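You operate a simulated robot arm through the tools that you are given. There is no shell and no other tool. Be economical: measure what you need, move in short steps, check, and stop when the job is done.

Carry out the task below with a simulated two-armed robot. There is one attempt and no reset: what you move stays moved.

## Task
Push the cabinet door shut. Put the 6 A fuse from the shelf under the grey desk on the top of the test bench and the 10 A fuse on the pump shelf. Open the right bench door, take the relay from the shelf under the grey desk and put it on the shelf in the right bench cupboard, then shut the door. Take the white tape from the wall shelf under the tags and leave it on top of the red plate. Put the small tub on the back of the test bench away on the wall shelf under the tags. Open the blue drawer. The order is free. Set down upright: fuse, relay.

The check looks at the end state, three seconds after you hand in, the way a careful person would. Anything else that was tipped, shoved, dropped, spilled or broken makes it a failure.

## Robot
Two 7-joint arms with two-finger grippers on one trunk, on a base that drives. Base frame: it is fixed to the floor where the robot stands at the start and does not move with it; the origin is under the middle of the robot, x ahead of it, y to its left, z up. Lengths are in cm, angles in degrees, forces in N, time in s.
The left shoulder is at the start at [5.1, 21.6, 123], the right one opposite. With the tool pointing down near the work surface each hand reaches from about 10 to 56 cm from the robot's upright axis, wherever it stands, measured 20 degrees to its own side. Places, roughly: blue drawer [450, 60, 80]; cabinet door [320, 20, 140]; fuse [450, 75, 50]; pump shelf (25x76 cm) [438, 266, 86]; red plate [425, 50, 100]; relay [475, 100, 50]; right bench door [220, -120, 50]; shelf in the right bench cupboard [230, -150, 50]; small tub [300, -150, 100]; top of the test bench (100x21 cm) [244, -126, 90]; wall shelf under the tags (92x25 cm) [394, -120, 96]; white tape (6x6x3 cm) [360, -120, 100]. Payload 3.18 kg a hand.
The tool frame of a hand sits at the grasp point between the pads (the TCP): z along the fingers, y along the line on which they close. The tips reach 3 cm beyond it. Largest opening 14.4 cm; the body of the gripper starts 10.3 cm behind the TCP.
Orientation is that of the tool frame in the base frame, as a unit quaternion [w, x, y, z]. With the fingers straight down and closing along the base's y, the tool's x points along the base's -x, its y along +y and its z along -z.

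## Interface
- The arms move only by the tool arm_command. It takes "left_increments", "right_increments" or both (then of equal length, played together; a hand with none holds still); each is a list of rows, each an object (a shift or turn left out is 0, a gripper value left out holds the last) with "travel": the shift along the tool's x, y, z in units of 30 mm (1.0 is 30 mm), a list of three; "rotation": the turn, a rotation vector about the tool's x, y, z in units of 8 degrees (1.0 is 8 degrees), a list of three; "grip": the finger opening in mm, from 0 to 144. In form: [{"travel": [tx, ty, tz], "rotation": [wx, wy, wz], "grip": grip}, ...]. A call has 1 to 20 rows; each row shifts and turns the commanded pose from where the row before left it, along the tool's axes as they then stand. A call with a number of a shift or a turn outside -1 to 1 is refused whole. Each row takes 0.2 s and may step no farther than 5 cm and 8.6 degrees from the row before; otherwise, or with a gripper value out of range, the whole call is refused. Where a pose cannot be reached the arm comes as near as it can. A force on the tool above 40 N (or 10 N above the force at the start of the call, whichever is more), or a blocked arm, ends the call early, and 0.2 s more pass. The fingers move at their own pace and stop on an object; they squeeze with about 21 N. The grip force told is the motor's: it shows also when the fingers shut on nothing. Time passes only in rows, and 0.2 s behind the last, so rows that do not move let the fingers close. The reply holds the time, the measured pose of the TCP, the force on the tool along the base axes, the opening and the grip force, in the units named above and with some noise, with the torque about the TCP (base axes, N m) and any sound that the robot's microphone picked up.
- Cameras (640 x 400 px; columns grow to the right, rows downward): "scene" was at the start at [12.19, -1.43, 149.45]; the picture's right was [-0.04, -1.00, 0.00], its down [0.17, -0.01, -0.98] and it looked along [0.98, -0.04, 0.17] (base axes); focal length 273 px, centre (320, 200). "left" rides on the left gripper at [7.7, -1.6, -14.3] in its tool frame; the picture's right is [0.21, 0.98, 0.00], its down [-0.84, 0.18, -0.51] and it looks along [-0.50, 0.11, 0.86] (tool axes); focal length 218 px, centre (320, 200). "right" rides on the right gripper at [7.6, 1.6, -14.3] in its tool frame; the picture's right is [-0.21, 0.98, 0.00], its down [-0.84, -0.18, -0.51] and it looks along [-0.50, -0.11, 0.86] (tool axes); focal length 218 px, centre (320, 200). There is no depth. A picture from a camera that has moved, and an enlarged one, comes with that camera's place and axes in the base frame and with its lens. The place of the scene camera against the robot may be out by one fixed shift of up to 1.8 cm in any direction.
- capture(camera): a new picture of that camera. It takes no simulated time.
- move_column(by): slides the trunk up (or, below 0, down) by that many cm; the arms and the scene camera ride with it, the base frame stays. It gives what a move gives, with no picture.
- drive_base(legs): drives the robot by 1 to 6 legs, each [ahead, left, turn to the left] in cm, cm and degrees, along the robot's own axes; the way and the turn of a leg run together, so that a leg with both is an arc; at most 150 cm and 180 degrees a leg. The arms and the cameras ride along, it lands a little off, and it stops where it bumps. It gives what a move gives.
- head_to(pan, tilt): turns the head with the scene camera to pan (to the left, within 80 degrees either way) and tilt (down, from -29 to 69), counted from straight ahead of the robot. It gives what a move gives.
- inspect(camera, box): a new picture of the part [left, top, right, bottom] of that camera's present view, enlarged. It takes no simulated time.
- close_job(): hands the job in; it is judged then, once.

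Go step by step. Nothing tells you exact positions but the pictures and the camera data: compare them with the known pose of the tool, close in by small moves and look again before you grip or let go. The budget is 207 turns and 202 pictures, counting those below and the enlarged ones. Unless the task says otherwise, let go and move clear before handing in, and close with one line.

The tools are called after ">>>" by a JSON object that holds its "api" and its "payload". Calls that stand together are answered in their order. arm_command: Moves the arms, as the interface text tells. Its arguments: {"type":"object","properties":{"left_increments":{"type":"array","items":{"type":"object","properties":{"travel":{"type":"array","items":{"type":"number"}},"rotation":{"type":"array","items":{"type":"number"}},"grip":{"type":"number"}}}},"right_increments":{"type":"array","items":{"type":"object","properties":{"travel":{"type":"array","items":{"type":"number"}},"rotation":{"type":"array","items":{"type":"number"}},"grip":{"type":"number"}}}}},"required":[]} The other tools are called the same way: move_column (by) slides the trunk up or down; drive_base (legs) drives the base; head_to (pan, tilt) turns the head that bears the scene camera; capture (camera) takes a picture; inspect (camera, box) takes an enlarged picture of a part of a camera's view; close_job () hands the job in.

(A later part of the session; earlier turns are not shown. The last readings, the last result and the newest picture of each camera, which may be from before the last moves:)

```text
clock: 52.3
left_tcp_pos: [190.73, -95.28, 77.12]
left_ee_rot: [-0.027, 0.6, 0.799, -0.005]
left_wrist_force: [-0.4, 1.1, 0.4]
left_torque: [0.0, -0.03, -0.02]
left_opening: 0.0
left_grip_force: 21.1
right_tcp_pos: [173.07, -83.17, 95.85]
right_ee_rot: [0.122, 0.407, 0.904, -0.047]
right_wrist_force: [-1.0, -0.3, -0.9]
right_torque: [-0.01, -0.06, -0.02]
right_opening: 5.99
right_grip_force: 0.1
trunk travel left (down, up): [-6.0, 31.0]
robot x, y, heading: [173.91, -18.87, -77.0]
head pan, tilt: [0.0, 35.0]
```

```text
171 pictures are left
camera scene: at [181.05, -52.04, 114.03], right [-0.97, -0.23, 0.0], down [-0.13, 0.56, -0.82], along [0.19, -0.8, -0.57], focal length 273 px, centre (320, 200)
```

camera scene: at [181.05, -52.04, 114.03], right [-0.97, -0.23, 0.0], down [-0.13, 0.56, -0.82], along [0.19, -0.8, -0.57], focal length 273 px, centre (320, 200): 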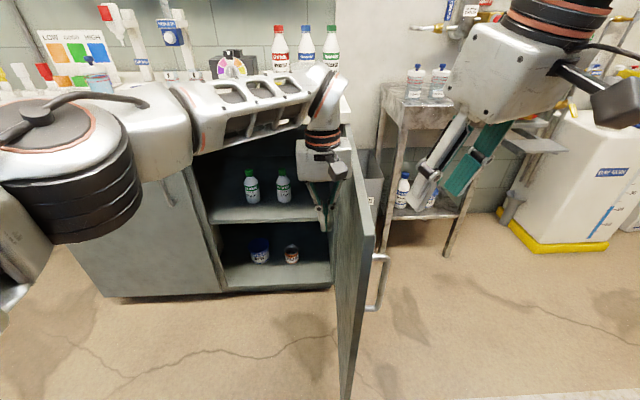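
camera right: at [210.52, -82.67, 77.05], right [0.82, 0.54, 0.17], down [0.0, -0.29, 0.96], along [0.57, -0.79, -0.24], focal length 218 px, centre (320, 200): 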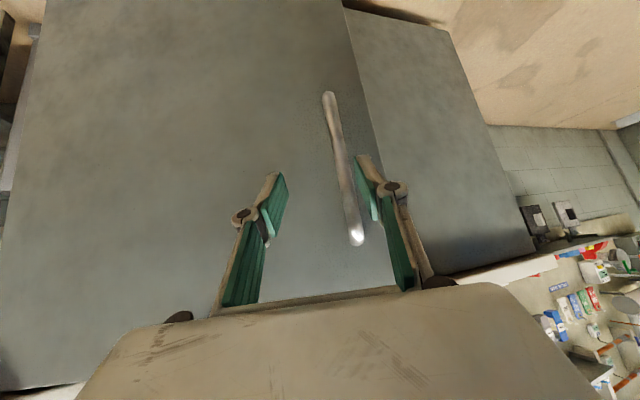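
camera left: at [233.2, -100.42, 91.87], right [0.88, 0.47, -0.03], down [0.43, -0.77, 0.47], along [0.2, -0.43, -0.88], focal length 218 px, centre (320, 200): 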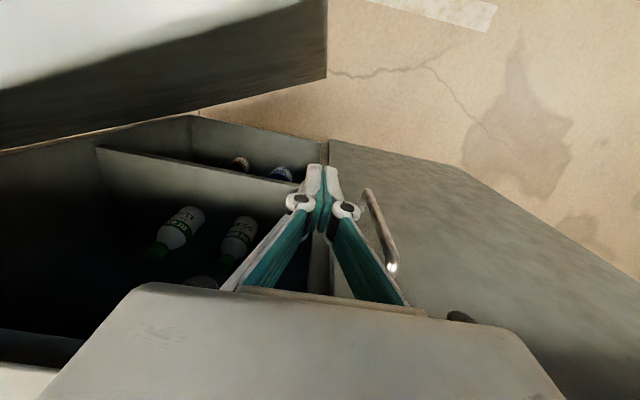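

The door is wide open. I back away, raise the trunk, and go look at the bench's left end for the tub.

>>> {"api": "drive_base", "payload": {"legs": [[-4, 8, 0], [-22, 0, 0]]}}

>>> {"api": "move_column", "payload": {"by": 25}}

>>> {"api": "drive_base", "payload": {"legs": [[0, 110, 0]]}}

>>> {"api": "capture", "payload": {"camera": "scene"}}

```text
clock: 55.0
left_tcp_pos: [192.57, -68.2, 77.17]
left_ee_rot: [-0.027, 0.599, 0.8, -0.006]
left_wrist_force: [-0.4, 0.4, 0.3]
left_torque: [-0.02, 0.0, 0.03]
left_opening: 0.0
left_grip_force: 21.0
right_tcp_pos: [175.04, -55.89, 95.74]
right_ee_rot: [0.123, 0.407, 0.904, -0.047]
right_wrist_force: [-0.2, 0.0, 0.4]
right_torque: [-0.01, -0.02, -0.01]
right_opening: 6.0
right_grip_force: 0.1
trunk travel left (down, up): [-6.0, 31.0]
robot x, y, heading: [176.12, 8.39, -76.6]
head pan, tilt: [0.0, 35.0]
```

```text
clock: 55.8
left_tcp_pos: [190.37, -68.23, 90.76]
left_ee_rot: [-0.072, 0.59, 0.798, -0.1]
left_wrist_force: [0.6, 0.6, 1.1]
left_torque: [-0.07, -0.06, 0.01]
left_opening: 0.0
left_grip_force: 21.2
right_tcp_pos: [174.72, -54.54, 102.88]
right_ee_rot: [0.142, 0.404, 0.901, -0.074]
right_wrist_force: [-0.8, 0.4, 0.5]
right_torque: [-0.06, 0.04, -0.04]
right_opening: 6.01
right_grip_force: 0.0
trunk travel left (down, up): [-9.7, 27.2]
robot x, y, heading: [176.04, 8.37, -76.8]
head pan, tilt: [0.0, 35.0]
stopped: the arm was blocked; the commanded pose is now the measured one
```

```text
clock: 64.5
left_tcp_pos: [293.12, -44.51, 89.5]
left_ee_rot: [-0.076, 0.582, 0.804, -0.095]
left_wrist_force: [0.5, 0.1, -0.9]
left_torque: [0.03, -0.02, -0.01]
left_opening: 0.01
left_grip_force: 21.2
right_tcp_pos: [276.82, -30.99, 102.12]
right_ee_rot: [0.139, 0.398, 0.904, -0.068]
right_wrist_force: [-0.6, -1.0, -0.1]
right_torque: [-0.01, -0.01, 0.01]
right_opening: 6.02
right_grip_force: 0.1
trunk travel left (down, up): [-9.7, 27.2]
robot x, y, heading: [276.95, 32.06, -76.0]
head pan, tilt: [0.0, 35.0]
stopped in leg 1: the robot was blocked; the commanded pose is now the measured one
```

```text
170 pictures are left
camera scene: at [283.64, 3.04, 118.97], right [-0.97, -0.24, 0.0], down [-0.14, 0.56, -0.82], along [0.2, -0.79, -0.57], focal length 273 px, centre (320, 200)
```

scene: 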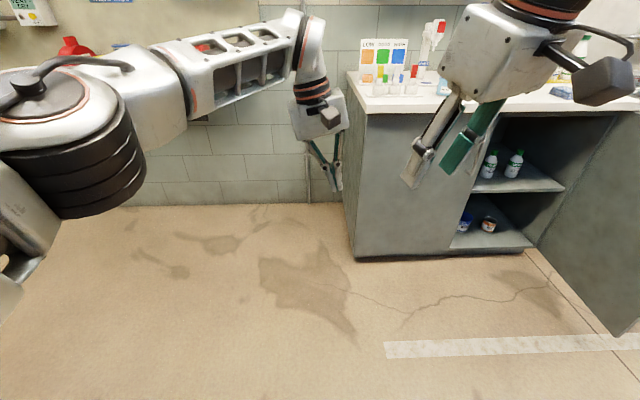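

I was blocked, likely by the cabinet beside me. I back off from it, and look there.

>>> {"api": "drive_base", "payload": {"legs": [[0, -8, 0]]}}

>>> {"api": "head_to", "payload": {"pan": 75, "tilt": 5}}

>>> {"api": "capture", "payload": {"camera": "scene"}}

```text
clock: 65.9
left_tcp_pos: [285.32, -46.29, 89.58]
left_ee_rot: [-0.076, 0.582, 0.804, -0.096]
left_wrist_force: [0.2, 0.3, -0.1]
left_torque: [0.0, -0.04, 0.01]
left_opening: 0.0
left_grip_force: 21.1
right_tcp_pos: [269.14, -33.14, 102.17]
right_ee_rot: [0.139, 0.398, 0.904, -0.068]
right_wrist_force: [-0.4, 0.6, -0.3]
right_torque: [0.01, -0.02, 0.05]
right_opening: 6.0
right_grip_force: 0.0
trunk travel left (down, up): [-9.7, 27.2]
robot x, y, heading: [269.41, 30.55, -75.6]
head pan, tilt: [0.0, 35.0]
```

```text
clock: 67.4
left_tcp_pos: [285.43, -46.44, 89.62]
left_ee_rot: [-0.076, 0.582, 0.804, -0.096]
left_wrist_force: [-0.6, 0.0, -0.2]
left_torque: [0.02, 0.01, -0.05]
left_opening: 0.0
left_grip_force: 21.2
right_tcp_pos: [269.22, -32.97, 102.22]
right_ee_rot: [0.14, 0.398, 0.904, -0.067]
right_wrist_force: [0.0, 0.1, 0.0]
right_torque: [-0.03, -0.03, 0.01]
right_opening: 6.01
right_grip_force: 0.1
trunk travel left (down, up): [-9.7, 27.2]
robot x, y, heading: [269.44, 30.02, -76.1]
head pan, tilt: [75.0, 5.0]
```

```text
169 pictures are left
camera scene: at [282.99, 9.51, 123.8], right [-0.02, -1.0, 0.0], down [-0.09, 0.0, -1.0], along [1.0, -0.02, -0.09], focal length 273 px, centre (320, 200)
```

scene: 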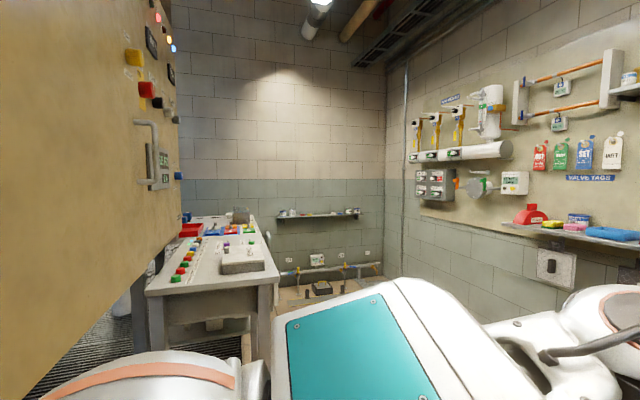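

The cabinet's lamp-and-handle face is on my left, the desk beyond it, and the wall shelf with tags at right. I move away from the cabinet and put both arms in a higher compact pose.

>>> {"api": "drive_base", "payload": {"legs": [[28, -3, 0]]}}

>>> {"api": "arm_command", "payload": {"left_increments": [{"travel": [0, 0, -1], "rotation": [0, 0.3, 0]}, {"travel": [0.5, 0.3, -1]}, {"travel": [0.5, 0.3, -1]}, {"travel": [0.5, 0.3, -1]}, {"travel": [0.5, 0.3, -1]}, {"travel": [0, 0.3, -1]}, {"travel": [0, 0.3, -1]}, {"travel": [0, 0, -1]}, {"travel": [0, 0, -1]}]}}

>>> {"api": "head_to", "payload": {"pan": 0, "tilt": 30}}

>>> {"api": "capture", "payload": {"camera": "scene"}}

```text
clock: 69.3
left_tcp_pos: [289.27, -74.17, 89.66]
left_ee_rot: [-0.076, 0.582, 0.804, -0.096]
left_wrist_force: [0.5, -0.6, -0.1]
left_torque: [0.03, -0.03, 0.0]
left_opening: 0.0
left_grip_force: 21.0
right_tcp_pos: [273.1, -60.72, 102.21]
right_ee_rot: [0.14, 0.397, 0.904, -0.068]
right_wrist_force: [-0.4, 0.4, 0.2]
right_torque: [0.0, 0.02, 0.02]
right_opening: 5.98
right_grip_force: 0.1
trunk travel left (down, up): [-9.7, 27.2]
robot x, y, heading: [273.23, 2.6, -76.1]
head pan, tilt: [75.0, 5.0]
```

```text
clock: 71.3
left_tcp_pos: [296.69, -64.97, 105.16]
left_ee_rot: [-0.093, 0.585, 0.802, -0.083]
left_wrist_force: [-0.1, 0.9, -0.3]
left_torque: [0.01, 0.0, -0.01]
left_opening: 0.0
left_grip_force: 20.9
left hand out of reach, approached as far as the arm can: row 1, 6, 7, 8, 9
right_tcp_pos: [273.18, -60.9, 102.16]
right_ee_rot: [0.139, 0.397, 0.905, -0.068]
right_wrist_force: [0.0, 0.1, 0.5]
right_torque: [0.0, 0.01, 0.01]
right_opening: 6.0
right_grip_force: 0.2
trunk travel left (down, up): [-9.7, 27.2]
robot x, y, heading: [273.47, 2.57, -76.1]
head pan, tilt: [75.0, 5.0]
```

```text
clock: 72.8
left_tcp_pos: [296.66, -64.98, 105.16]
left_ee_rot: [-0.092, 0.585, 0.801, -0.083]
left_wrist_force: [0.3, -0.3, -0.9]
left_torque: [0.0, 0.0, -0.02]
left_opening: 0.02
left_grip_force: 20.6
right_tcp_pos: [273.08, -60.82, 102.16]
right_ee_rot: [0.139, 0.397, 0.905, -0.068]
right_wrist_force: [0.6, 0.4, 0.4]
right_torque: [0.02, -0.02, 0.02]
right_opening: 6.02
right_grip_force: 0.0
trunk travel left (down, up): [-9.7, 27.2]
robot x, y, heading: [273.49, 2.53, -76.2]
head pan, tilt: [0.0, 30.0]
```

```text
168 pictures are left
camera scene: at [279.9, -26.87, 119.76], right [-0.97, -0.24, 0.0], down [-0.12, 0.48, -0.87], along [0.21, -0.84, -0.5], focal length 273 px, centre (320, 200)
```

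scene: 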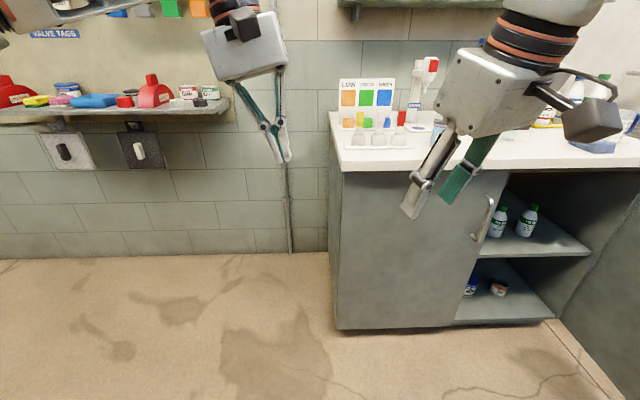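

Now there is room to raise the trunk; then I look at the bench's left end from here.

>>> {"api": "move_column", "payload": {"by": 15}}

>>> {"api": "capture", "payload": {"camera": "scene"}}

>>> {"api": "inspect", "payload": {"camera": "scene", "box": [320, 100, 480, 220]}}

```text
clock: 74.5
left_tcp_pos: [293.05, -49.69, 144.56]
left_ee_rot: [0.076, 0.593, 0.77, -0.221]
left_wrist_force: [1.0, -0.5, -0.3]
left_torque: [0.02, 0.04, 0.01]
left_opening: 0.02
left_grip_force: 21.0
right_tcp_pos: [269.81, -48.07, 137.34]
right_ee_rot: [0.265, 0.363, 0.862, -0.233]
right_wrist_force: [0.7, -0.4, -0.8]
right_torque: [0.01, 0.0, 0.02]
right_opening: 6.0
right_grip_force: 0.0
trunk travel left (down, up): [-24.7, 12.2]
robot x, y, heading: [273.38, 2.52, -75.9]
head pan, tilt: [0.0, 30.0]
```

```text
167 pictures are left
camera scene: at [276.57, -13.54, 136.62], right [-0.97, -0.24, 0.0], down [-0.12, 0.49, -0.87], along [0.21, -0.84, -0.5], focal length 273 px, centre (320, 200)
```

scene: 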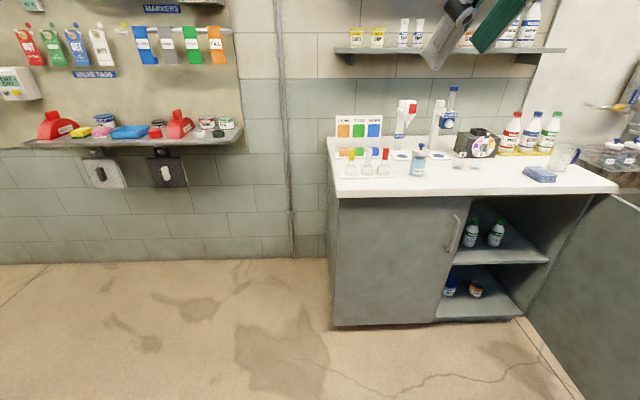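

```text
3.33 times, centred on (400, 160) of scene
camera zoom: at [276.57, -13.54, 136.62], right [-0.97, -0.24, 0.0], down [-0.12, 0.49, -0.87], along [0.21, -0.84, -0.5], focal length 910 px, centre (53, 333)
```

zoom: 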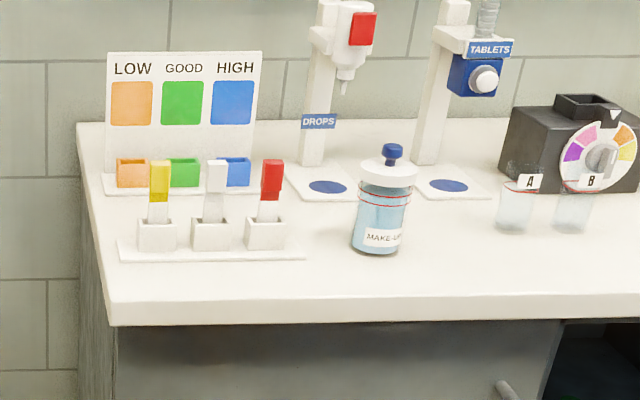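

The make-up jar and three coloured cups are visible, but a tub may hide behind the chart. I look from the left side.

>>> {"api": "drive_base", "payload": {"legs": [[40, 0, 0], [0, 65, 0]]}}

>>> {"api": "head_to", "payload": {"pan": -35, "tilt": 30}}

>>> {"api": "capture", "payload": {"camera": "scene"}}

```text
clock: 82.8
left_tcp_pos: [366.01, -72.54, 144.48]
left_ee_rot: [0.077, 0.593, 0.77, -0.222]
left_wrist_force: [0.2, 0.1, 0.0]
left_torque: [-0.03, 0.0, -0.02]
left_opening: 0.01
left_grip_force: 21.3
right_tcp_pos: [342.94, -70.92, 137.37]
right_ee_rot: [0.266, 0.362, 0.862, -0.234]
right_wrist_force: [-1.2, 0.3, 0.0]
right_torque: [-0.01, -0.01, 0.0]
right_opening: 5.99
right_grip_force: 0.0
trunk travel left (down, up): [-24.7, 12.2]
robot x, y, heading: [346.18, -19.86, -76.0]
head pan, tilt: [0.0, 30.0]
```

```text
clock: 83.8
left_tcp_pos: [366.03, -72.44, 144.62]
left_ee_rot: [0.077, 0.593, 0.771, -0.222]
left_wrist_force: [-0.3, -0.3, 0.1]
left_torque: [-0.02, 0.0, 0.04]
left_opening: 0.0
left_grip_force: 20.7
right_tcp_pos: [342.93, -70.84, 137.26]
right_ee_rot: [0.266, 0.362, 0.863, -0.233]
right_wrist_force: [-0.2, -0.7, 0.2]
right_torque: [-0.02, -0.04, -0.03]
right_opening: 5.99
right_grip_force: 0.0
trunk travel left (down, up): [-24.7, 12.2]
robot x, y, heading: [346.11, -20.34, -75.5]
head pan, tilt: [-35.0, 30.0]
```

```text
165 pictures are left
camera scene: at [344.05, -36.09, 136.66], right [-0.93, 0.35, 0.0], down [0.18, 0.47, -0.87], along [-0.31, -0.81, -0.5], focal length 273 px, centre (320, 200)
```

scene: 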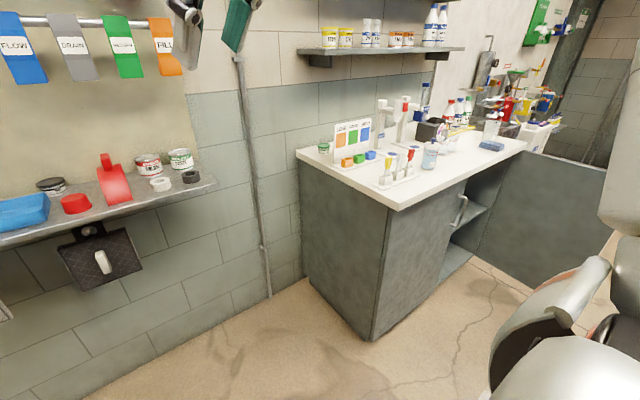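

A small tub with a green label hides behind the chart at the bench's back-left corner. I zoom on it and on the wall shelf end.

>>> {"api": "inspect", "payload": {"camera": "scene", "box": [280, 100, 440, 220]}}

>>> {"api": "inspect", "payload": {"camera": "scene", "box": [0, 120, 230, 280]}}

```text
3.33 times, centred on (360, 160) of scene
camera zoom: at [344.05, -36.09, 136.66], right [-0.93, 0.35, 0.0], down [0.18, 0.47, -0.87], along [-0.31, -0.81, -0.5], focal length 910 px, centre (187, 333)
```

zoom: 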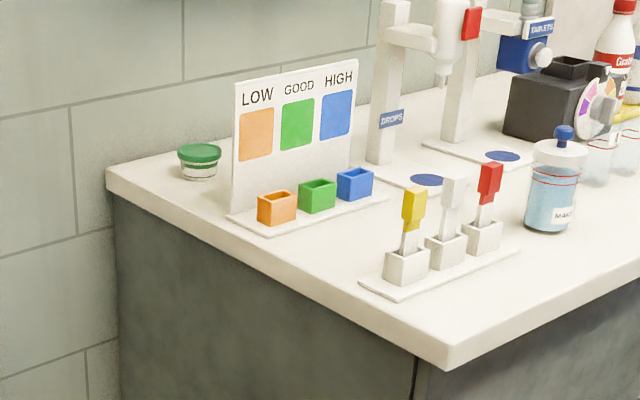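

```text
2.50 times, centred on (115, 200) of scene
camera zoom: at [344.05, -36.09, 136.66], right [-0.93, 0.35, 0.0], down [0.18, 0.47, -0.87], along [-0.31, -0.81, -0.5], focal length 682 px, centre (832, 200)
```

zoom: 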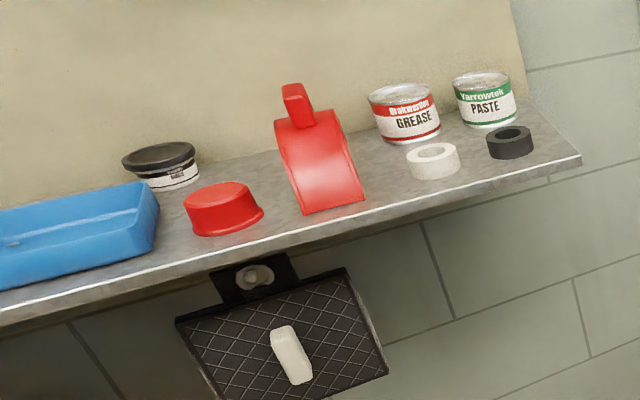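

The tub is at about (297,-155), the white tape at (363,-127). I retract both hands a bit, then position the base so the right hand can reach the tub from the bench's left end.

>>> {"api": "arm_command", "payload": {"left_increments": [{"travel": [1, 0, 0]}, {"travel": [1, 0, 0]}, {"travel": [1, 0, 0]}, {"travel": [1, 0, 0]}], "right_increments": [{"travel": [0.8, 0, 0]}, {"travel": [0.8, 0, 0]}, {"travel": [0.8, 0, 0]}, {"travel": [0, 0, 0]}]}}

>>> {"api": "drive_base", "payload": {"legs": [[25, -42, 0]]}}

>>> {"api": "move_column", "payload": {"by": -15}}

>>> {"api": "capture", "payload": {"camera": "scene"}}

>>> {"api": "capture", "payload": {"camera": "right"}}

```text
clock: 84.8
left_tcp_pos: [362.53, -61.84, 140.12]
left_ee_rot: [0.077, 0.592, 0.771, -0.223]
left_wrist_force: [-0.6, 0.4, -0.7]
left_torque: [-0.01, 0.02, 0.02]
left_opening: 0.02
left_grip_force: 20.6
right_tcp_pos: [338.65, -67.26, 132.76]
right_ee_rot: [0.266, 0.362, 0.862, -0.234]
right_wrist_force: [0.0, -0.8, 0.2]
right_torque: [0.0, 0.03, -0.02]
right_opening: 6.01
right_grip_force: 0.0
trunk travel left (down, up): [-24.7, 12.2]
robot x, y, heading: [345.95, -20.23, -75.8]
head pan, tilt: [-35.0, 30.0]
```

```text
clock: 89.1
left_tcp_pos: [327.52, -96.5, 139.99]
left_ee_rot: [0.076, 0.594, 0.77, -0.222]
left_wrist_force: [0.1, -0.2, 0.2]
left_torque: [-0.05, -0.01, 0.05]
left_opening: 0.0
left_grip_force: 21.5
right_tcp_pos: [303.6, -101.86, 132.84]
right_ee_rot: [0.265, 0.364, 0.862, -0.234]
right_wrist_force: [0.4, 0.0, 0.1]
right_torque: [-0.02, 0.02, 0.01]
right_opening: 5.99
right_grip_force: 0.0
trunk travel left (down, up): [-24.7, 12.2]
robot x, y, heading: [311.31, -54.83, -76.0]
head pan, tilt: [-35.0, 30.0]
```

```text
clock: 90.9
left_tcp_pos: [327.95, -97.12, 124.82]
left_ee_rot: [0.074, 0.59, 0.772, -0.223]
left_wrist_force: [3.8, -7.4, 1.2]
left_torque: [0.95, 0.47, -0.28]
left_opening: 0.0
left_grip_force: 20.9
right_tcp_pos: [303.64, -101.99, 117.5]
right_ee_rot: [0.264, 0.364, 0.862, -0.233]
right_wrist_force: [0.3, 0.4, 0.0]
right_torque: [-0.04, -0.02, 0.01]
right_opening: 6.03
right_grip_force: 0.1
trunk travel left (down, up): [-9.6, 27.4]
robot x, y, heading: [311.46, -54.93, -76.1]
head pan, tilt: [-35.0, 30.0]
stopped: the force on the tool passed its limit at 46 N (the readings are from after the stop); the commanded pose is now the measured one
```

```text
162 pictures are left
camera scene: at [312.54, -84.19, 119.77], right [-0.94, 0.35, 0.0], down [0.17, 0.46, -0.87], along [-0.31, -0.82, -0.49], focal length 273 px, centre (320, 200)
```

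scene: 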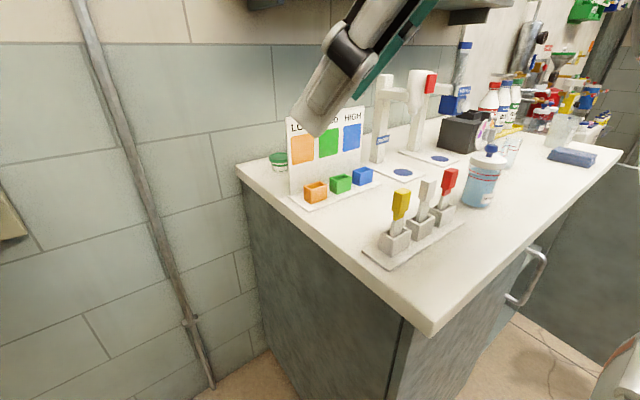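

```text
161 pictures are left
camera right: at [296.19, -88.63, 123.3], right [0.86, 0.51, -0.07], down [0.22, -0.24, 0.95], along [0.46, -0.83, -0.32], focal length 218 px, centre (320, 200)
```

right: 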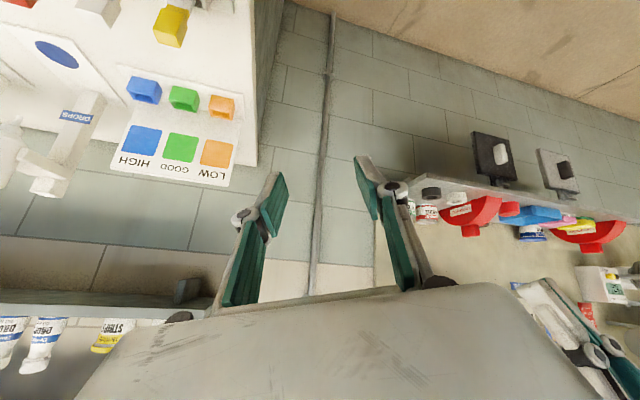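

Left hand touches my own head area; I shift it left. The right hand moves forward into the gap left of the bench and begins yawing toward the bench.

>>> {"api": "arm_command", "payload": {"left_increments": [{"travel": [0, 0.8, 0]}, {"travel": [0, 0.8, 0]}, {"travel": [0, 0.8, 0]}, {"travel": [0, 0.6, 0]}, {}, {}, {}, {}, {}, {}, {}, {}, {}], "right_increments": [{"travel": [-0.9, -0.3, 0.83]}, {"travel": [-0.9, -0.3, 0.83]}, {"travel": [-0.9, -0.3, 0.83]}, {"travel": [-0.9, -0.3, 0.83]}, {"travel": [-0.9, -0.3, 0.83]}, {"travel": [-0.9, -0.3, 0.83]}, {"rotation": [0.586, 0.196, 0.704]}, {"rotation": [0.586, 0.196, 0.704]}, {"rotation": [0.586, 0.196, 0.704]}, {"rotation": [0.586, 0.196, 0.704]}, {"rotation": [0.586, 0.196, 0.704]}, {"rotation": [0.586, 0.196, 0.704]}, {"rotation": [0.586, 0.196, 0.704]}]}}

>>> {"api": "capture", "payload": {"camera": "right"}}

>>> {"api": "capture", "payload": {"camera": "scene"}}

```text
clock: 93.7
left_tcp_pos: [336.42, -95.35, 122.43]
left_ee_rot: [0.073, 0.591, 0.772, -0.221]
left_wrist_force: [-0.2, -0.4, -0.1]
left_torque: [0.01, 0.0, 0.01]
left_opening: 0.0
left_grip_force: 20.3
right_tcp_pos: [313.84, -122.25, 116.78]
right_ee_rot: [0.134, 0.708, 0.612, -0.325]
right_wrist_force: [0.2, -0.2, 0.4]
right_torque: [0.0, -0.02, -0.02]
right_opening: 6.0
right_grip_force: 0.1
right hand out of reach, approached as far as the arm can: row 6
trunk travel left (down, up): [-9.6, 27.4]
robot x, y, heading: [311.35, -54.82, -76.0]
head pan, tilt: [-35.0, 30.0]
```

```text
160 pictures are left
camera right: at [319.9, -108.27, 122.64], right [0.92, -0.37, -0.08], down [-0.05, -0.32, 0.95], along [-0.38, -0.87, -0.32], focal length 218 px, centre (320, 200)
```

right: 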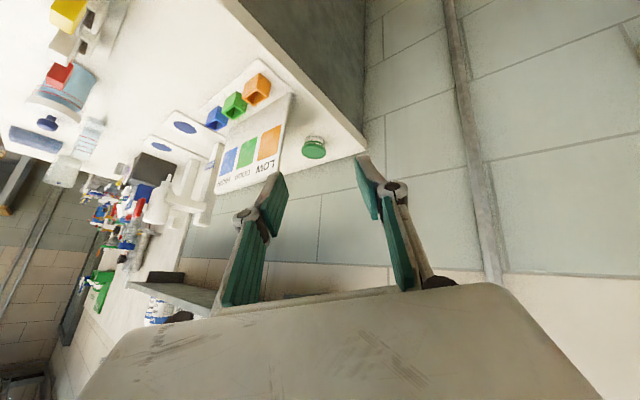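

```text
159 pictures are left
camera scene: at [312.59, -84.26, 119.58], right [-0.93, 0.36, 0.0], down [0.18, 0.47, -0.87], along [-0.31, -0.81, -0.5], focal length 273 px, centre (320, 200)
```

scene: 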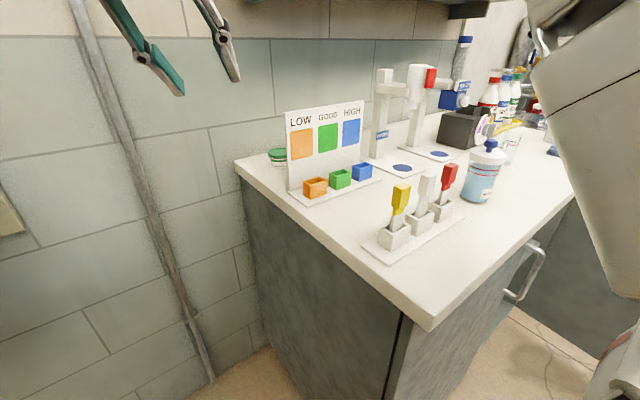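

I see the tub clearly at about (299.6,-148,95) with room left of the chart. I finish the yaw and drive ahead.

>>> {"api": "arm_command", "payload": {"right_increments": [{"rotation": [0.573, 0.192, 0.688], "grip": 100}, {"rotation": [0.573, 0.192, 0.688]}, {"rotation": [0.573, 0.192, 0.688]}, {"rotation": [0.573, 0.192, 0.688]}, {"rotation": [0.573, 0.192, 0.688]}, {"rotation": [0.573, 0.192, 0.688]}, {}]}}

>>> {"api": "drive_base", "payload": {"legs": [[15, 0, 0]]}}

>>> {"api": "capture", "payload": {"camera": "right"}}

>>> {"api": "capture", "payload": {"camera": "scene"}}

```text
clock: 95.1
left_tcp_pos: [336.55, -95.53, 122.17]
left_ee_rot: [0.072, 0.59, 0.773, -0.221]
left_wrist_force: [0.8, -0.9, -1.7]
left_torque: [0.03, 0.05, -0.03]
left_opening: 0.0
left_grip_force: 20.5
right_tcp_pos: [305.39, -127.4, 117.76]
right_ee_rot: [-0.007, 0.927, 0.258, -0.273]
right_wrist_force: [0.2, -0.1, -0.5]
right_torque: [0.05, 0.08, -0.05]
right_opening: 9.98
right_grip_force: 0.1
right hand out of reach, approached as far as the arm can: row 4, 5
trunk travel left (down, up): [-9.6, 27.4]
robot x, y, heading: [311.64, -55.07, -76.4]
head pan, tilt: [-35.0, 30.0]
stopped in row 7 (right hand): the arm was blocked; the commanded pose is now the measured one
```

```text
clock: 96.5
left_tcp_pos: [339.87, -109.57, 122.51]
left_ee_rot: [0.074, 0.591, 0.772, -0.223]
left_wrist_force: [-0.6, -0.3, -0.5]
left_torque: [0.02, 0.03, -0.05]
left_opening: 0.02
left_grip_force: 20.9
right_tcp_pos: [308.85, -141.53, 118.14]
right_ee_rot: [-0.003, 0.927, 0.258, -0.272]
right_wrist_force: [0.0, 0.1, 1.0]
right_torque: [0.0, 0.02, -0.02]
right_opening: 9.98
right_grip_force: 0.2
trunk travel left (down, up): [-9.6, 27.4]
robot x, y, heading: [314.96, -69.45, -75.8]
head pan, tilt: [-35.0, 30.0]
```

```text
158 pictures are left
camera right: at [322.35, -137.34, 126.4], right [0.32, -0.95, -0.04], down [-0.43, -0.18, 0.88], along [-0.84, -0.26, -0.47], focal length 218 px, centre (320, 200)
```

right: 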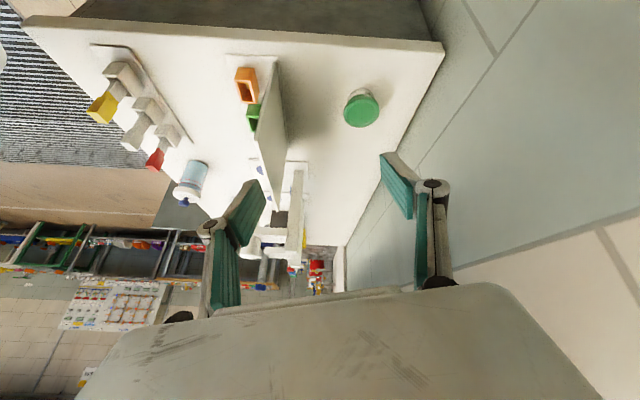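

```text
157 pictures are left
camera scene: at [316.1, -98.57, 119.62], right [-0.93, 0.36, 0.0], down [0.18, 0.47, -0.87], along [-0.31, -0.81, -0.5], focal length 273 px, centre (320, 200)
```

scene: 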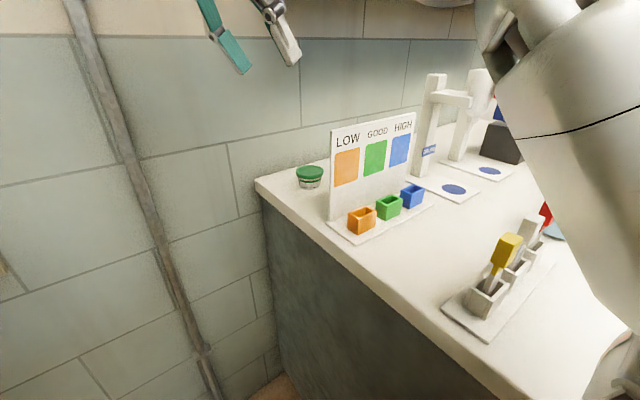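

Tub at (299.5,-151). I shift sideways in line with it and descend along the tool most of the way.

>>> {"api": "arm_command", "payload": {"right_increments": [{"travel": [0.12, 0.82, 0], "grip": 88}, {"travel": [0.12, 0.82, 0]}, {"travel": [0.12, 0.82, 0]}, {"travel": [0, 0, 1]}, {"travel": [0, 0, 1]}, {"travel": [0, 0, 1]}, {"travel": [0, 0, 1]}, {"travel": [0, 0, 1]}, {}]}}

>>> {"api": "capture", "payload": {"camera": "right"}}

>>> {"api": "capture", "payload": {"camera": "scene"}}

```text
clock: 98.5
left_tcp_pos: [340.0, -109.51, 122.45]
left_ee_rot: [0.073, 0.591, 0.772, -0.223]
left_wrist_force: [0.0, -0.3, -0.2]
left_torque: [-0.01, -0.01, 0.04]
left_opening: 0.01
left_grip_force: 21.0
right_tcp_pos: [302.95, -147.12, 102.0]
right_ee_rot: [-0.003, 0.927, 0.258, -0.272]
right_wrist_force: [-0.3, -0.8, -0.2]
right_torque: [-0.01, -0.06, 0.02]
right_opening: 8.77
right_grip_force: 0.0
right hand out of reach, approached as far as the arm can: row 1, 2, 3
trunk travel left (down, up): [-9.6, 27.4]
robot x, y, heading: [314.75, -69.5, -76.2]
head pan, tilt: [-35.0, 30.0]
```

```text
156 pictures are left
camera right: at [316.51, -143.02, 110.15], right [0.32, -0.95, -0.04], down [-0.43, -0.18, 0.88], along [-0.84, -0.26, -0.47], focal length 218 px, centre (320, 200)
```

right: 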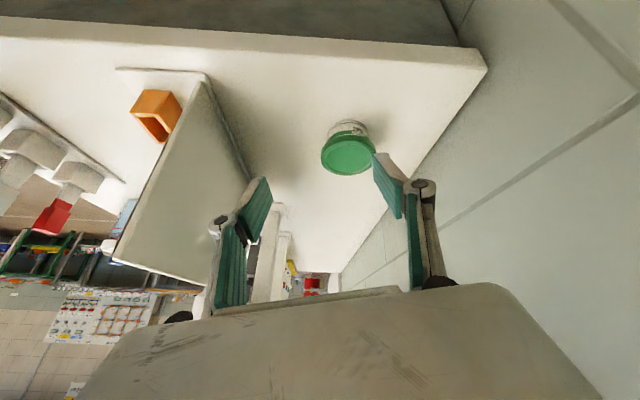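

```text
155 pictures are left
camera scene: at [316.12, -98.55, 119.6], right [-0.93, 0.36, 0.0], down [0.18, 0.47, -0.87], along [-0.31, -0.81, -0.5], focal length 273 px, centre (320, 200)
```

scene: 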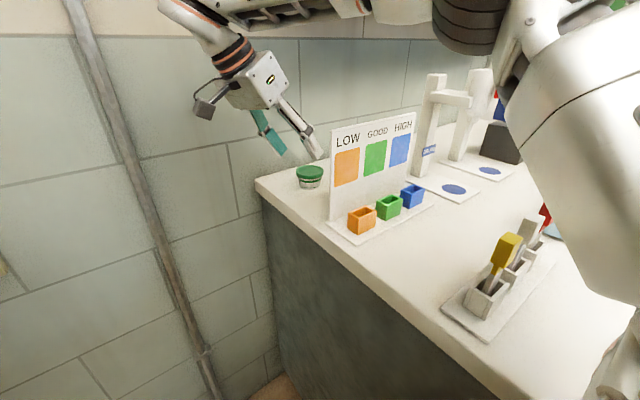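

I drive ahead 3.5 cm to centre the tub between the fingers.

>>> {"api": "drive_base", "payload": {"legs": [[3.6, 0, 0]]}}

>>> {"api": "capture", "payload": {"camera": "right"}}

```text
clock: 99.3
left_tcp_pos: [340.84, -112.95, 122.64]
left_ee_rot: [0.075, 0.591, 0.771, -0.223]
left_wrist_force: [-0.6, 0.0, 0.4]
left_torque: [0.0, 0.03, 0.01]
left_opening: 0.02
left_grip_force: 21.2
right_tcp_pos: [303.81, -150.65, 102.09]
right_ee_rot: [-0.003, 0.927, 0.258, -0.272]
right_wrist_force: [0.2, -0.3, 0.0]
right_torque: [-0.01, -0.01, 0.01]
right_opening: 8.82
right_grip_force: 0.1
trunk travel left (down, up): [-9.6, 27.4]
robot x, y, heading: [315.69, -72.94, -76.1]
head pan, tilt: [-35.0, 30.0]
```

```text
154 pictures are left
camera right: at [317.36, -146.47, 110.3], right [0.32, -0.95, -0.04], down [-0.43, -0.18, 0.88], along [-0.84, -0.26, -0.47], focal length 218 px, centre (320, 200)
```

right: 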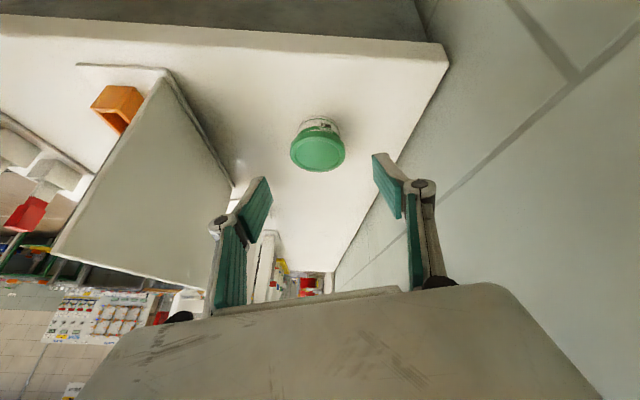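

>>> {"api": "arm_command", "payload": {"right_increments": [{"travel": [0.2, 0.04, 0.9]}, {"travel": [0.18, 0.04, 0.9]}, {"travel": [0.17, 0.04, 0.9]}, {}]}}

>>> {"api": "capture", "payload": {"camera": "right"}}

>>> {"api": "inspect", "payload": {"camera": "scene", "box": [160, 60, 420, 260]}}

```text
clock: 100.3
left_tcp_pos: [340.86, -112.97, 122.59]
left_ee_rot: [0.073, 0.591, 0.771, -0.224]
left_wrist_force: [0.1, 0.4, -0.3]
left_torque: [0.0, 0.02, 0.03]
left_opening: 0.02
left_grip_force: 21.1
right_tcp_pos: [300.98, -151.22, 94.21]
right_ee_rot: [-0.004, 0.927, 0.258, -0.273]
right_wrist_force: [0.1, 0.1, 0.8]
right_torque: [-0.01, -0.01, 0.02]
right_opening: 8.79
right_grip_force: 0.1
trunk travel left (down, up): [-9.6, 27.4]
robot x, y, heading: [315.83, -73.22, -75.9]
head pan, tilt: [-35.0, 30.0]
```

```text
153 pictures are left
camera right: at [314.58, -147.06, 102.41], right [0.32, -0.95, -0.04], down [-0.43, -0.18, 0.88], along [-0.84, -0.26, -0.47], focal length 218 px, centre (320, 200)
```

right: 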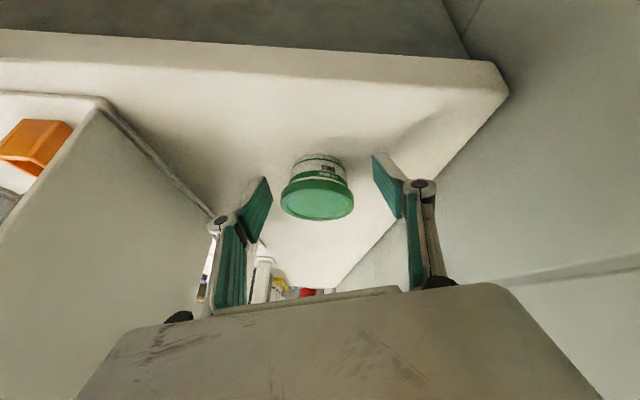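

```text
2.00 times, centred on (290, 160) of scene
camera zoom: at [316.98, -102.0, 119.61], right [-0.93, 0.36, 0.0], down [0.18, 0.47, -0.87], along [-0.31, -0.81, -0.5], focal length 546 px, centre (380, 280)
```

zoom: 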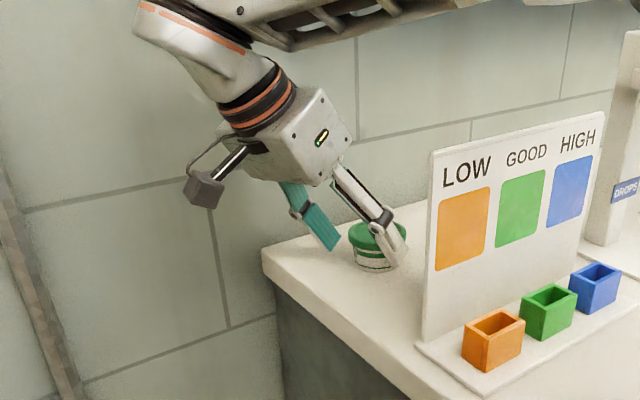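

Tub sits between the fingers. I close.

>>> {"api": "arm_command", "payload": {"right_increments": [{"travel": [0.1, 0, 0.15], "grip": 30}, {}, {}]}}

>>> {"api": "capture", "payload": {"camera": "right"}}

```text
clock: 101.1
left_tcp_pos: [340.92, -113.1, 122.42]
left_ee_rot: [0.074, 0.591, 0.772, -0.223]
left_wrist_force: [-0.2, -0.3, 0.4]
left_torque: [0.05, -0.01, -0.01]
left_opening: 0.01
left_grip_force: 20.8
right_tcp_pos: [301.15, -151.25, 93.66]
right_ee_rot: [-0.004, 0.927, 0.258, -0.272]
right_wrist_force: [0.1, 0.7, 0.1]
right_torque: [-0.01, 0.03, 0.01]
right_opening: 3.0
right_grip_force: 0.1
trunk travel left (down, up): [-9.6, 27.4]
robot x, y, heading: [315.92, -72.78, -76.0]
head pan, tilt: [-35.0, 30.0]
```

```text
151 pictures are left
camera right: at [314.59, -147.0, 101.8], right [0.32, -0.95, -0.04], down [-0.43, -0.18, 0.88], along [-0.84, -0.26, -0.47], focal length 218 px, centre (320, 200)
```

right: 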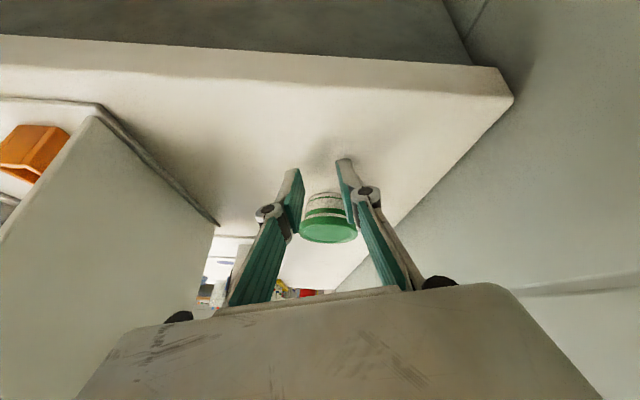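

The fingers closed in front of the tub's middle and nudged it a little deeper. I reopen, move deeper, and regrip.

>>> {"api": "arm_command", "payload": {"right_increments": [{"grip": 88}, {}, {"travel": [-0.5, 0, 0.33]}, {"travel": [-0.6, 0, 0.38]}, {}]}}

>>> {"api": "capture", "payload": {"camera": "right"}}

>>> {"api": "inspect", "payload": {"camera": "scene", "box": [220, 100, 380, 220]}}

```text
clock: 102.3
left_tcp_pos: [340.85, -112.94, 122.5]
left_ee_rot: [0.075, 0.591, 0.772, -0.223]
left_wrist_force: [0.6, -0.2, -0.4]
left_torque: [0.01, 0.0, 0.01]
left_opening: 0.0
left_grip_force: 20.8
right_tcp_pos: [297.75, -152.91, 93.57]
right_ee_rot: [-0.003, 0.927, 0.259, -0.273]
right_wrist_force: [1.8, 1.2, 3.9]
right_torque: [-0.16, -0.18, 0.1]
right_opening: 8.86
right_grip_force: 0.4
trunk travel left (down, up): [-9.6, 27.4]
robot x, y, heading: [315.88, -72.77, -75.8]
head pan, tilt: [-35.0, 30.0]
```

```text
150 pictures are left
camera right: at [311.15, -148.81, 101.79], right [0.32, -0.95, -0.04], down [-0.43, -0.18, 0.88], along [-0.84, -0.26, -0.47], focal length 218 px, centre (320, 200)
```

right: 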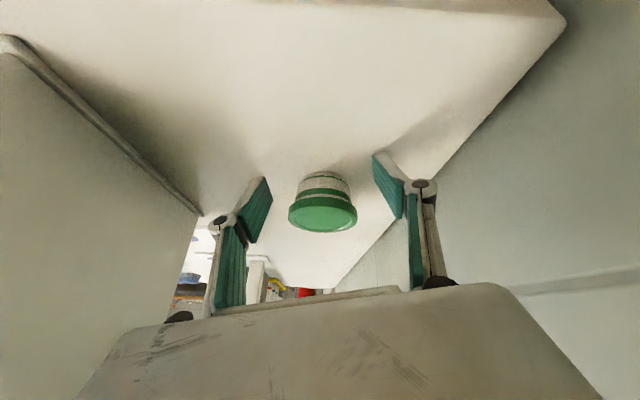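

```text
3.33 times, centred on (300, 160) of scene
camera zoom: at [317.0, -101.99, 119.61], right [-0.93, 0.36, 0.0], down [0.18, 0.47, -0.87], along [-0.31, -0.81, -0.5], focal length 910 px, centre (387, 333)
```

zoom: 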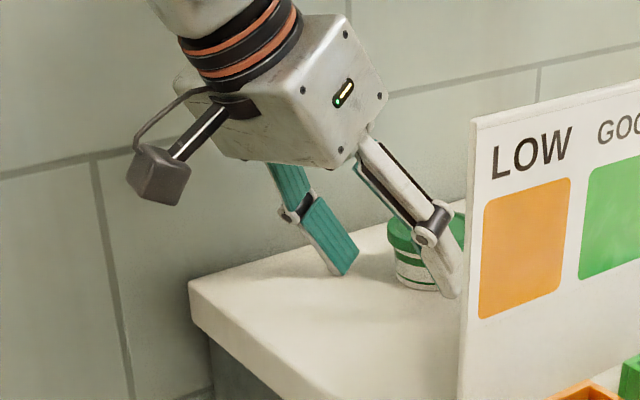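

I go 2.5 cm deeper, slightly up, and close.

>>> {"api": "arm_command", "payload": {"right_increments": [{"travel": [-0.4, 0.03, 0.15]}, {"travel": [-0.45, 0.03, 0.2]}, {}, {"grip": 30}, {}, {}]}}

>>> {"api": "capture", "payload": {"camera": "right"}}

```text
clock: 103.7
left_tcp_pos: [340.9, -113.01, 122.59]
left_ee_rot: [0.074, 0.591, 0.772, -0.223]
left_wrist_force: [-1.0, 0.2, 0.0]
left_torque: [0.04, 0.02, -0.01]
left_opening: 0.01
left_grip_force: 21.0
right_tcp_pos: [295.4, -154.52, 93.82]
right_ee_rot: [-0.004, 0.927, 0.259, -0.272]
right_wrist_force: [-0.6, -0.8, 0.0]
right_torque: [-0.02, -0.01, -0.01]
right_opening: 6.13
right_grip_force: 21.1
trunk travel left (down, up): [-9.6, 27.4]
robot x, y, heading: [315.61, -72.88, -76.2]
head pan, tilt: [-35.0, 30.0]
```

```text
148 pictures are left
camera right: at [308.87, -150.4, 102.06], right [0.32, -0.95, -0.04], down [-0.43, -0.18, 0.88], along [-0.84, -0.26, -0.47], focal length 218 px, centre (320, 200)
```

right: 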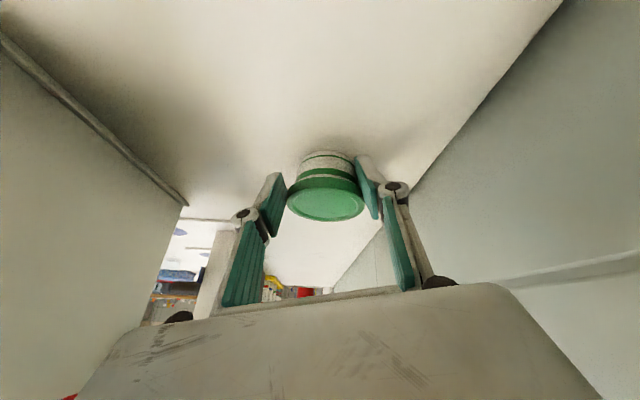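

Gripped. I lift 6 cm, then withdraw to the left past the bench's end.

>>> {"api": "arm_command", "payload": {"right_increments": [{"travel": [-0.35, -0.1, -0.6]}, {"travel": [-0.35, -0.1, -0.6]}, {"travel": [-0.3, -0.09, -0.52]}, {"travel": [0.8, 0.27, -0.52]}, {"travel": [0.8, 0.27, -0.52]}, {"travel": [0.8, 0.27, -0.52]}, {"travel": [0.8, 0.27, -0.52]}, {"travel": [0.8, 0.0, -0.52]}, {"travel": [0.8, 0.0, -0.52]}, {}]}}

>>> {"api": "capture", "payload": {"camera": "right"}}

>>> {"api": "capture", "payload": {"camera": "scene"}}

```text
clock: 105.9
left_tcp_pos: [340.79, -112.98, 122.54]
left_ee_rot: [0.074, 0.591, 0.772, -0.222]
left_wrist_force: [-0.5, -0.6, 0.5]
left_torque: [-0.01, 0.02, -0.01]
left_opening: 0.0
left_grip_force: 21.1
right_tcp_pos: [312.0, -149.28, 100.2]
right_ee_rot: [-0.004, 0.927, 0.258, -0.272]
right_wrist_force: [0.6, 0.3, -0.8]
right_torque: [0.01, -0.03, 0.0]
right_opening: 6.09
right_grip_force: 21.2
trunk travel left (down, up): [-9.6, 27.4]
robot x, y, heading: [315.51, -72.88, -75.9]
head pan, tilt: [-35.0, 30.0]
```

```text
147 pictures are left
camera right: at [325.57, -145.1, 108.32], right [0.32, -0.95, -0.04], down [-0.43, -0.18, 0.88], along [-0.84, -0.26, -0.47], focal length 218 px, centre (320, 200)
```

right: 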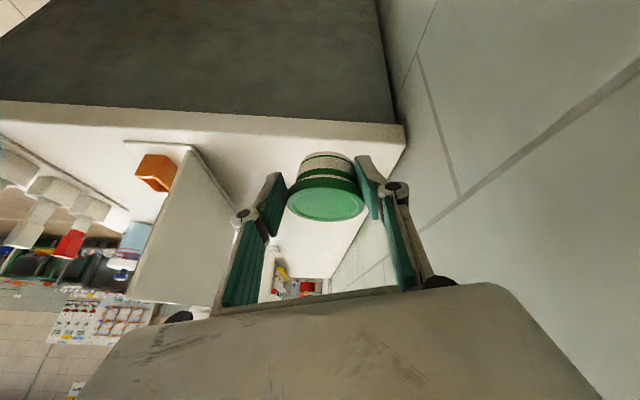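

```text
146 pictures are left
camera scene: at [316.94, -102.07, 119.57], right [-0.93, 0.36, 0.0], down [0.18, 0.47, -0.87], along [-0.31, -0.81, -0.5], focal length 273 px, centre (320, 200)
```

scene: 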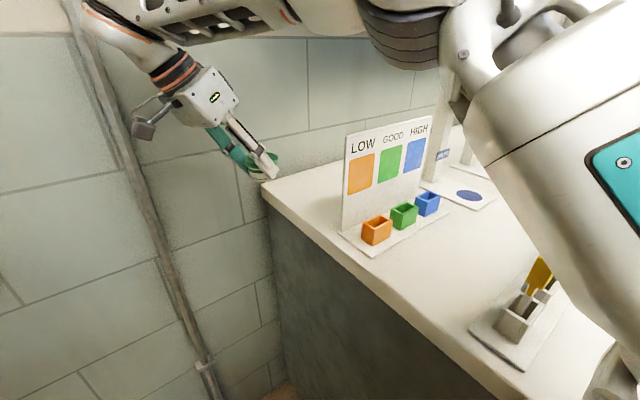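

Tub is clear. I back away and move in front of the wall shelf.

>>> {"api": "drive_base", "payload": {"legs": [[-32, 0, 0], [0, 45, 0]]}}

>>> {"api": "head_to", "payload": {"pan": 0, "tilt": 25}}

>>> {"api": "capture", "payload": {"camera": "scene"}}

>>> {"api": "inspect", "payload": {"camera": "scene", "box": [100, 120, 540, 300]}}

```text
clock: 112.1
left_tcp_pos: [376.2, -71.26, 122.46]
left_ee_rot: [0.073, 0.592, 0.771, -0.223]
left_wrist_force: [0.6, 0.8, 0.2]
left_torque: [0.01, 0.02, 0.01]
left_opening: 0.01
left_grip_force: 20.7
right_tcp_pos: [347.35, -107.41, 100.05]
right_ee_rot: [-0.004, 0.927, 0.258, -0.272]
right_wrist_force: [-0.2, -0.2, -0.6]
right_torque: [0.0, -0.01, 0.0]
right_opening: 6.04
right_grip_force: 20.6
trunk travel left (down, up): [-9.6, 27.4]
robot x, y, heading: [351.29, -31.15, -76.3]
head pan, tilt: [-35.0, 30.0]
```

```text
clock: 113.1
left_tcp_pos: [376.18, -71.36, 122.52]
left_ee_rot: [0.074, 0.591, 0.771, -0.223]
left_wrist_force: [0.4, 0.6, -0.3]
left_torque: [0.02, 0.0, -0.02]
left_opening: 0.0
left_grip_force: 21.3
right_tcp_pos: [347.31, -107.44, 100.15]
right_ee_rot: [-0.004, 0.927, 0.258, -0.272]
right_wrist_force: [-0.1, 0.4, -0.8]
right_torque: [0.02, -0.03, 0.03]
right_opening: 6.06
right_grip_force: 21.0
trunk travel left (down, up): [-9.6, 27.4]
robot x, y, heading: [351.27, -30.88, -76.3]
head pan, tilt: [0.0, 25.0]
```

```text
145 pictures are left
camera scene: at [357.82, -60.79, 120.38], right [-0.97, -0.24, 0.0], down [-0.1, 0.41, -0.91], along [0.22, -0.88, -0.42], focal length 273 px, centre (320, 200)
```

scene: 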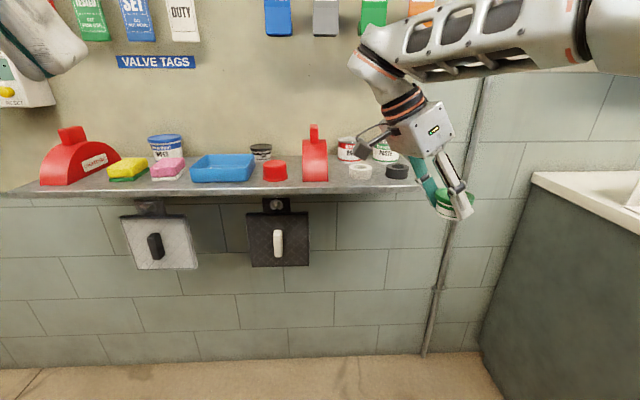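

```text
1.45 times, centred on (320, 210) of scene
camera zoom: at [357.82, -60.79, 120.38], right [-0.97, -0.24, 0.0], down [-0.1, 0.41, -0.91], along [0.22, -0.88, -0.42], focal length 397 px, centre (320, 186)
```

zoom: 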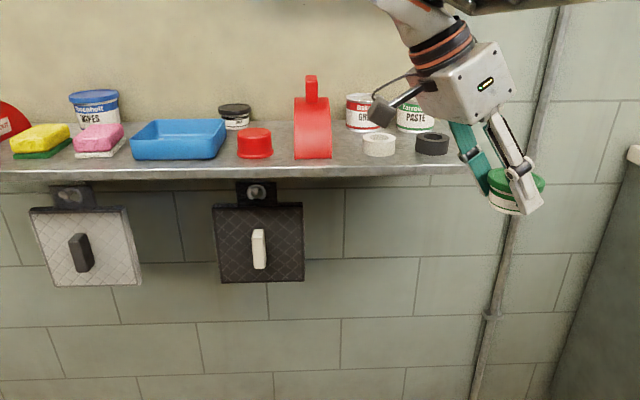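

The tub is held upright. White tape at about (363.6,-126.7), black tape close to its right. I pull the right hand back and yaw it forward again before moving on.

>>> {"api": "arm_command", "payload": {"right_increments": [{"travel": [0.2, -1, 0]}, {"travel": [0.2, -1, 0]}, {"travel": [0.2, -1, 0]}, {"travel": [0.2, -0.7, 0], "rotation": [-0.47, -0.137, -0.8]}, {"rotation": [-0.47, -0.137, -0.8]}, {"rotation": [-0.47, -0.137, -0.8]}, {"rotation": [-0.47, -0.137, -0.8]}, {"rotation": [-0.47, -0.137, -0.8]}, {"rotation": [-0.47, -0.137, -0.8]}, {"rotation": [-0.47, -0.137, -0.8]}, {"rotation": [-0.47, -0.137, -0.8]}, {"rotation": [-0.47, -0.137, -0.8]}, {"rotation": [-0.47, -0.137, -0.8]}, {"rotation": [-0.47, -0.137, -0.8]}, {}]}}

>>> {"api": "capture", "payload": {"camera": "scene"}}

```text
clock: 116.3
left_tcp_pos: [376.23, -71.32, 122.47]
left_ee_rot: [0.073, 0.592, 0.771, -0.223]
left_wrist_force: [-1.0, -0.1, 0.0]
left_torque: [-0.01, -0.01, -0.02]
left_opening: 0.0
left_grip_force: 21.0
right_tcp_pos: [343.79, -96.6, 100.56]
right_ee_rot: [0.175, 0.526, 0.806, -0.206]
right_wrist_force: [-0.7, 0.1, 0.1]
right_torque: [0.04, 0.0, -0.01]
right_opening: 6.07
right_grip_force: 21.0
trunk travel left (down, up): [-9.6, 27.4]
robot x, y, heading: [351.16, -30.84, -76.1]
head pan, tilt: [0.0, 25.0]
```

```text
143 pictures are left
camera scene: at [357.86, -60.78, 120.38], right [-0.97, -0.24, 0.0], down [-0.1, 0.41, -0.91], along [0.22, -0.88, -0.42], focal length 273 px, centre (320, 200)
```

scene: 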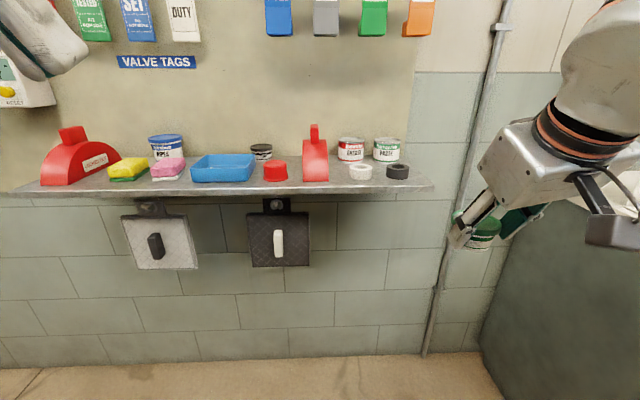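

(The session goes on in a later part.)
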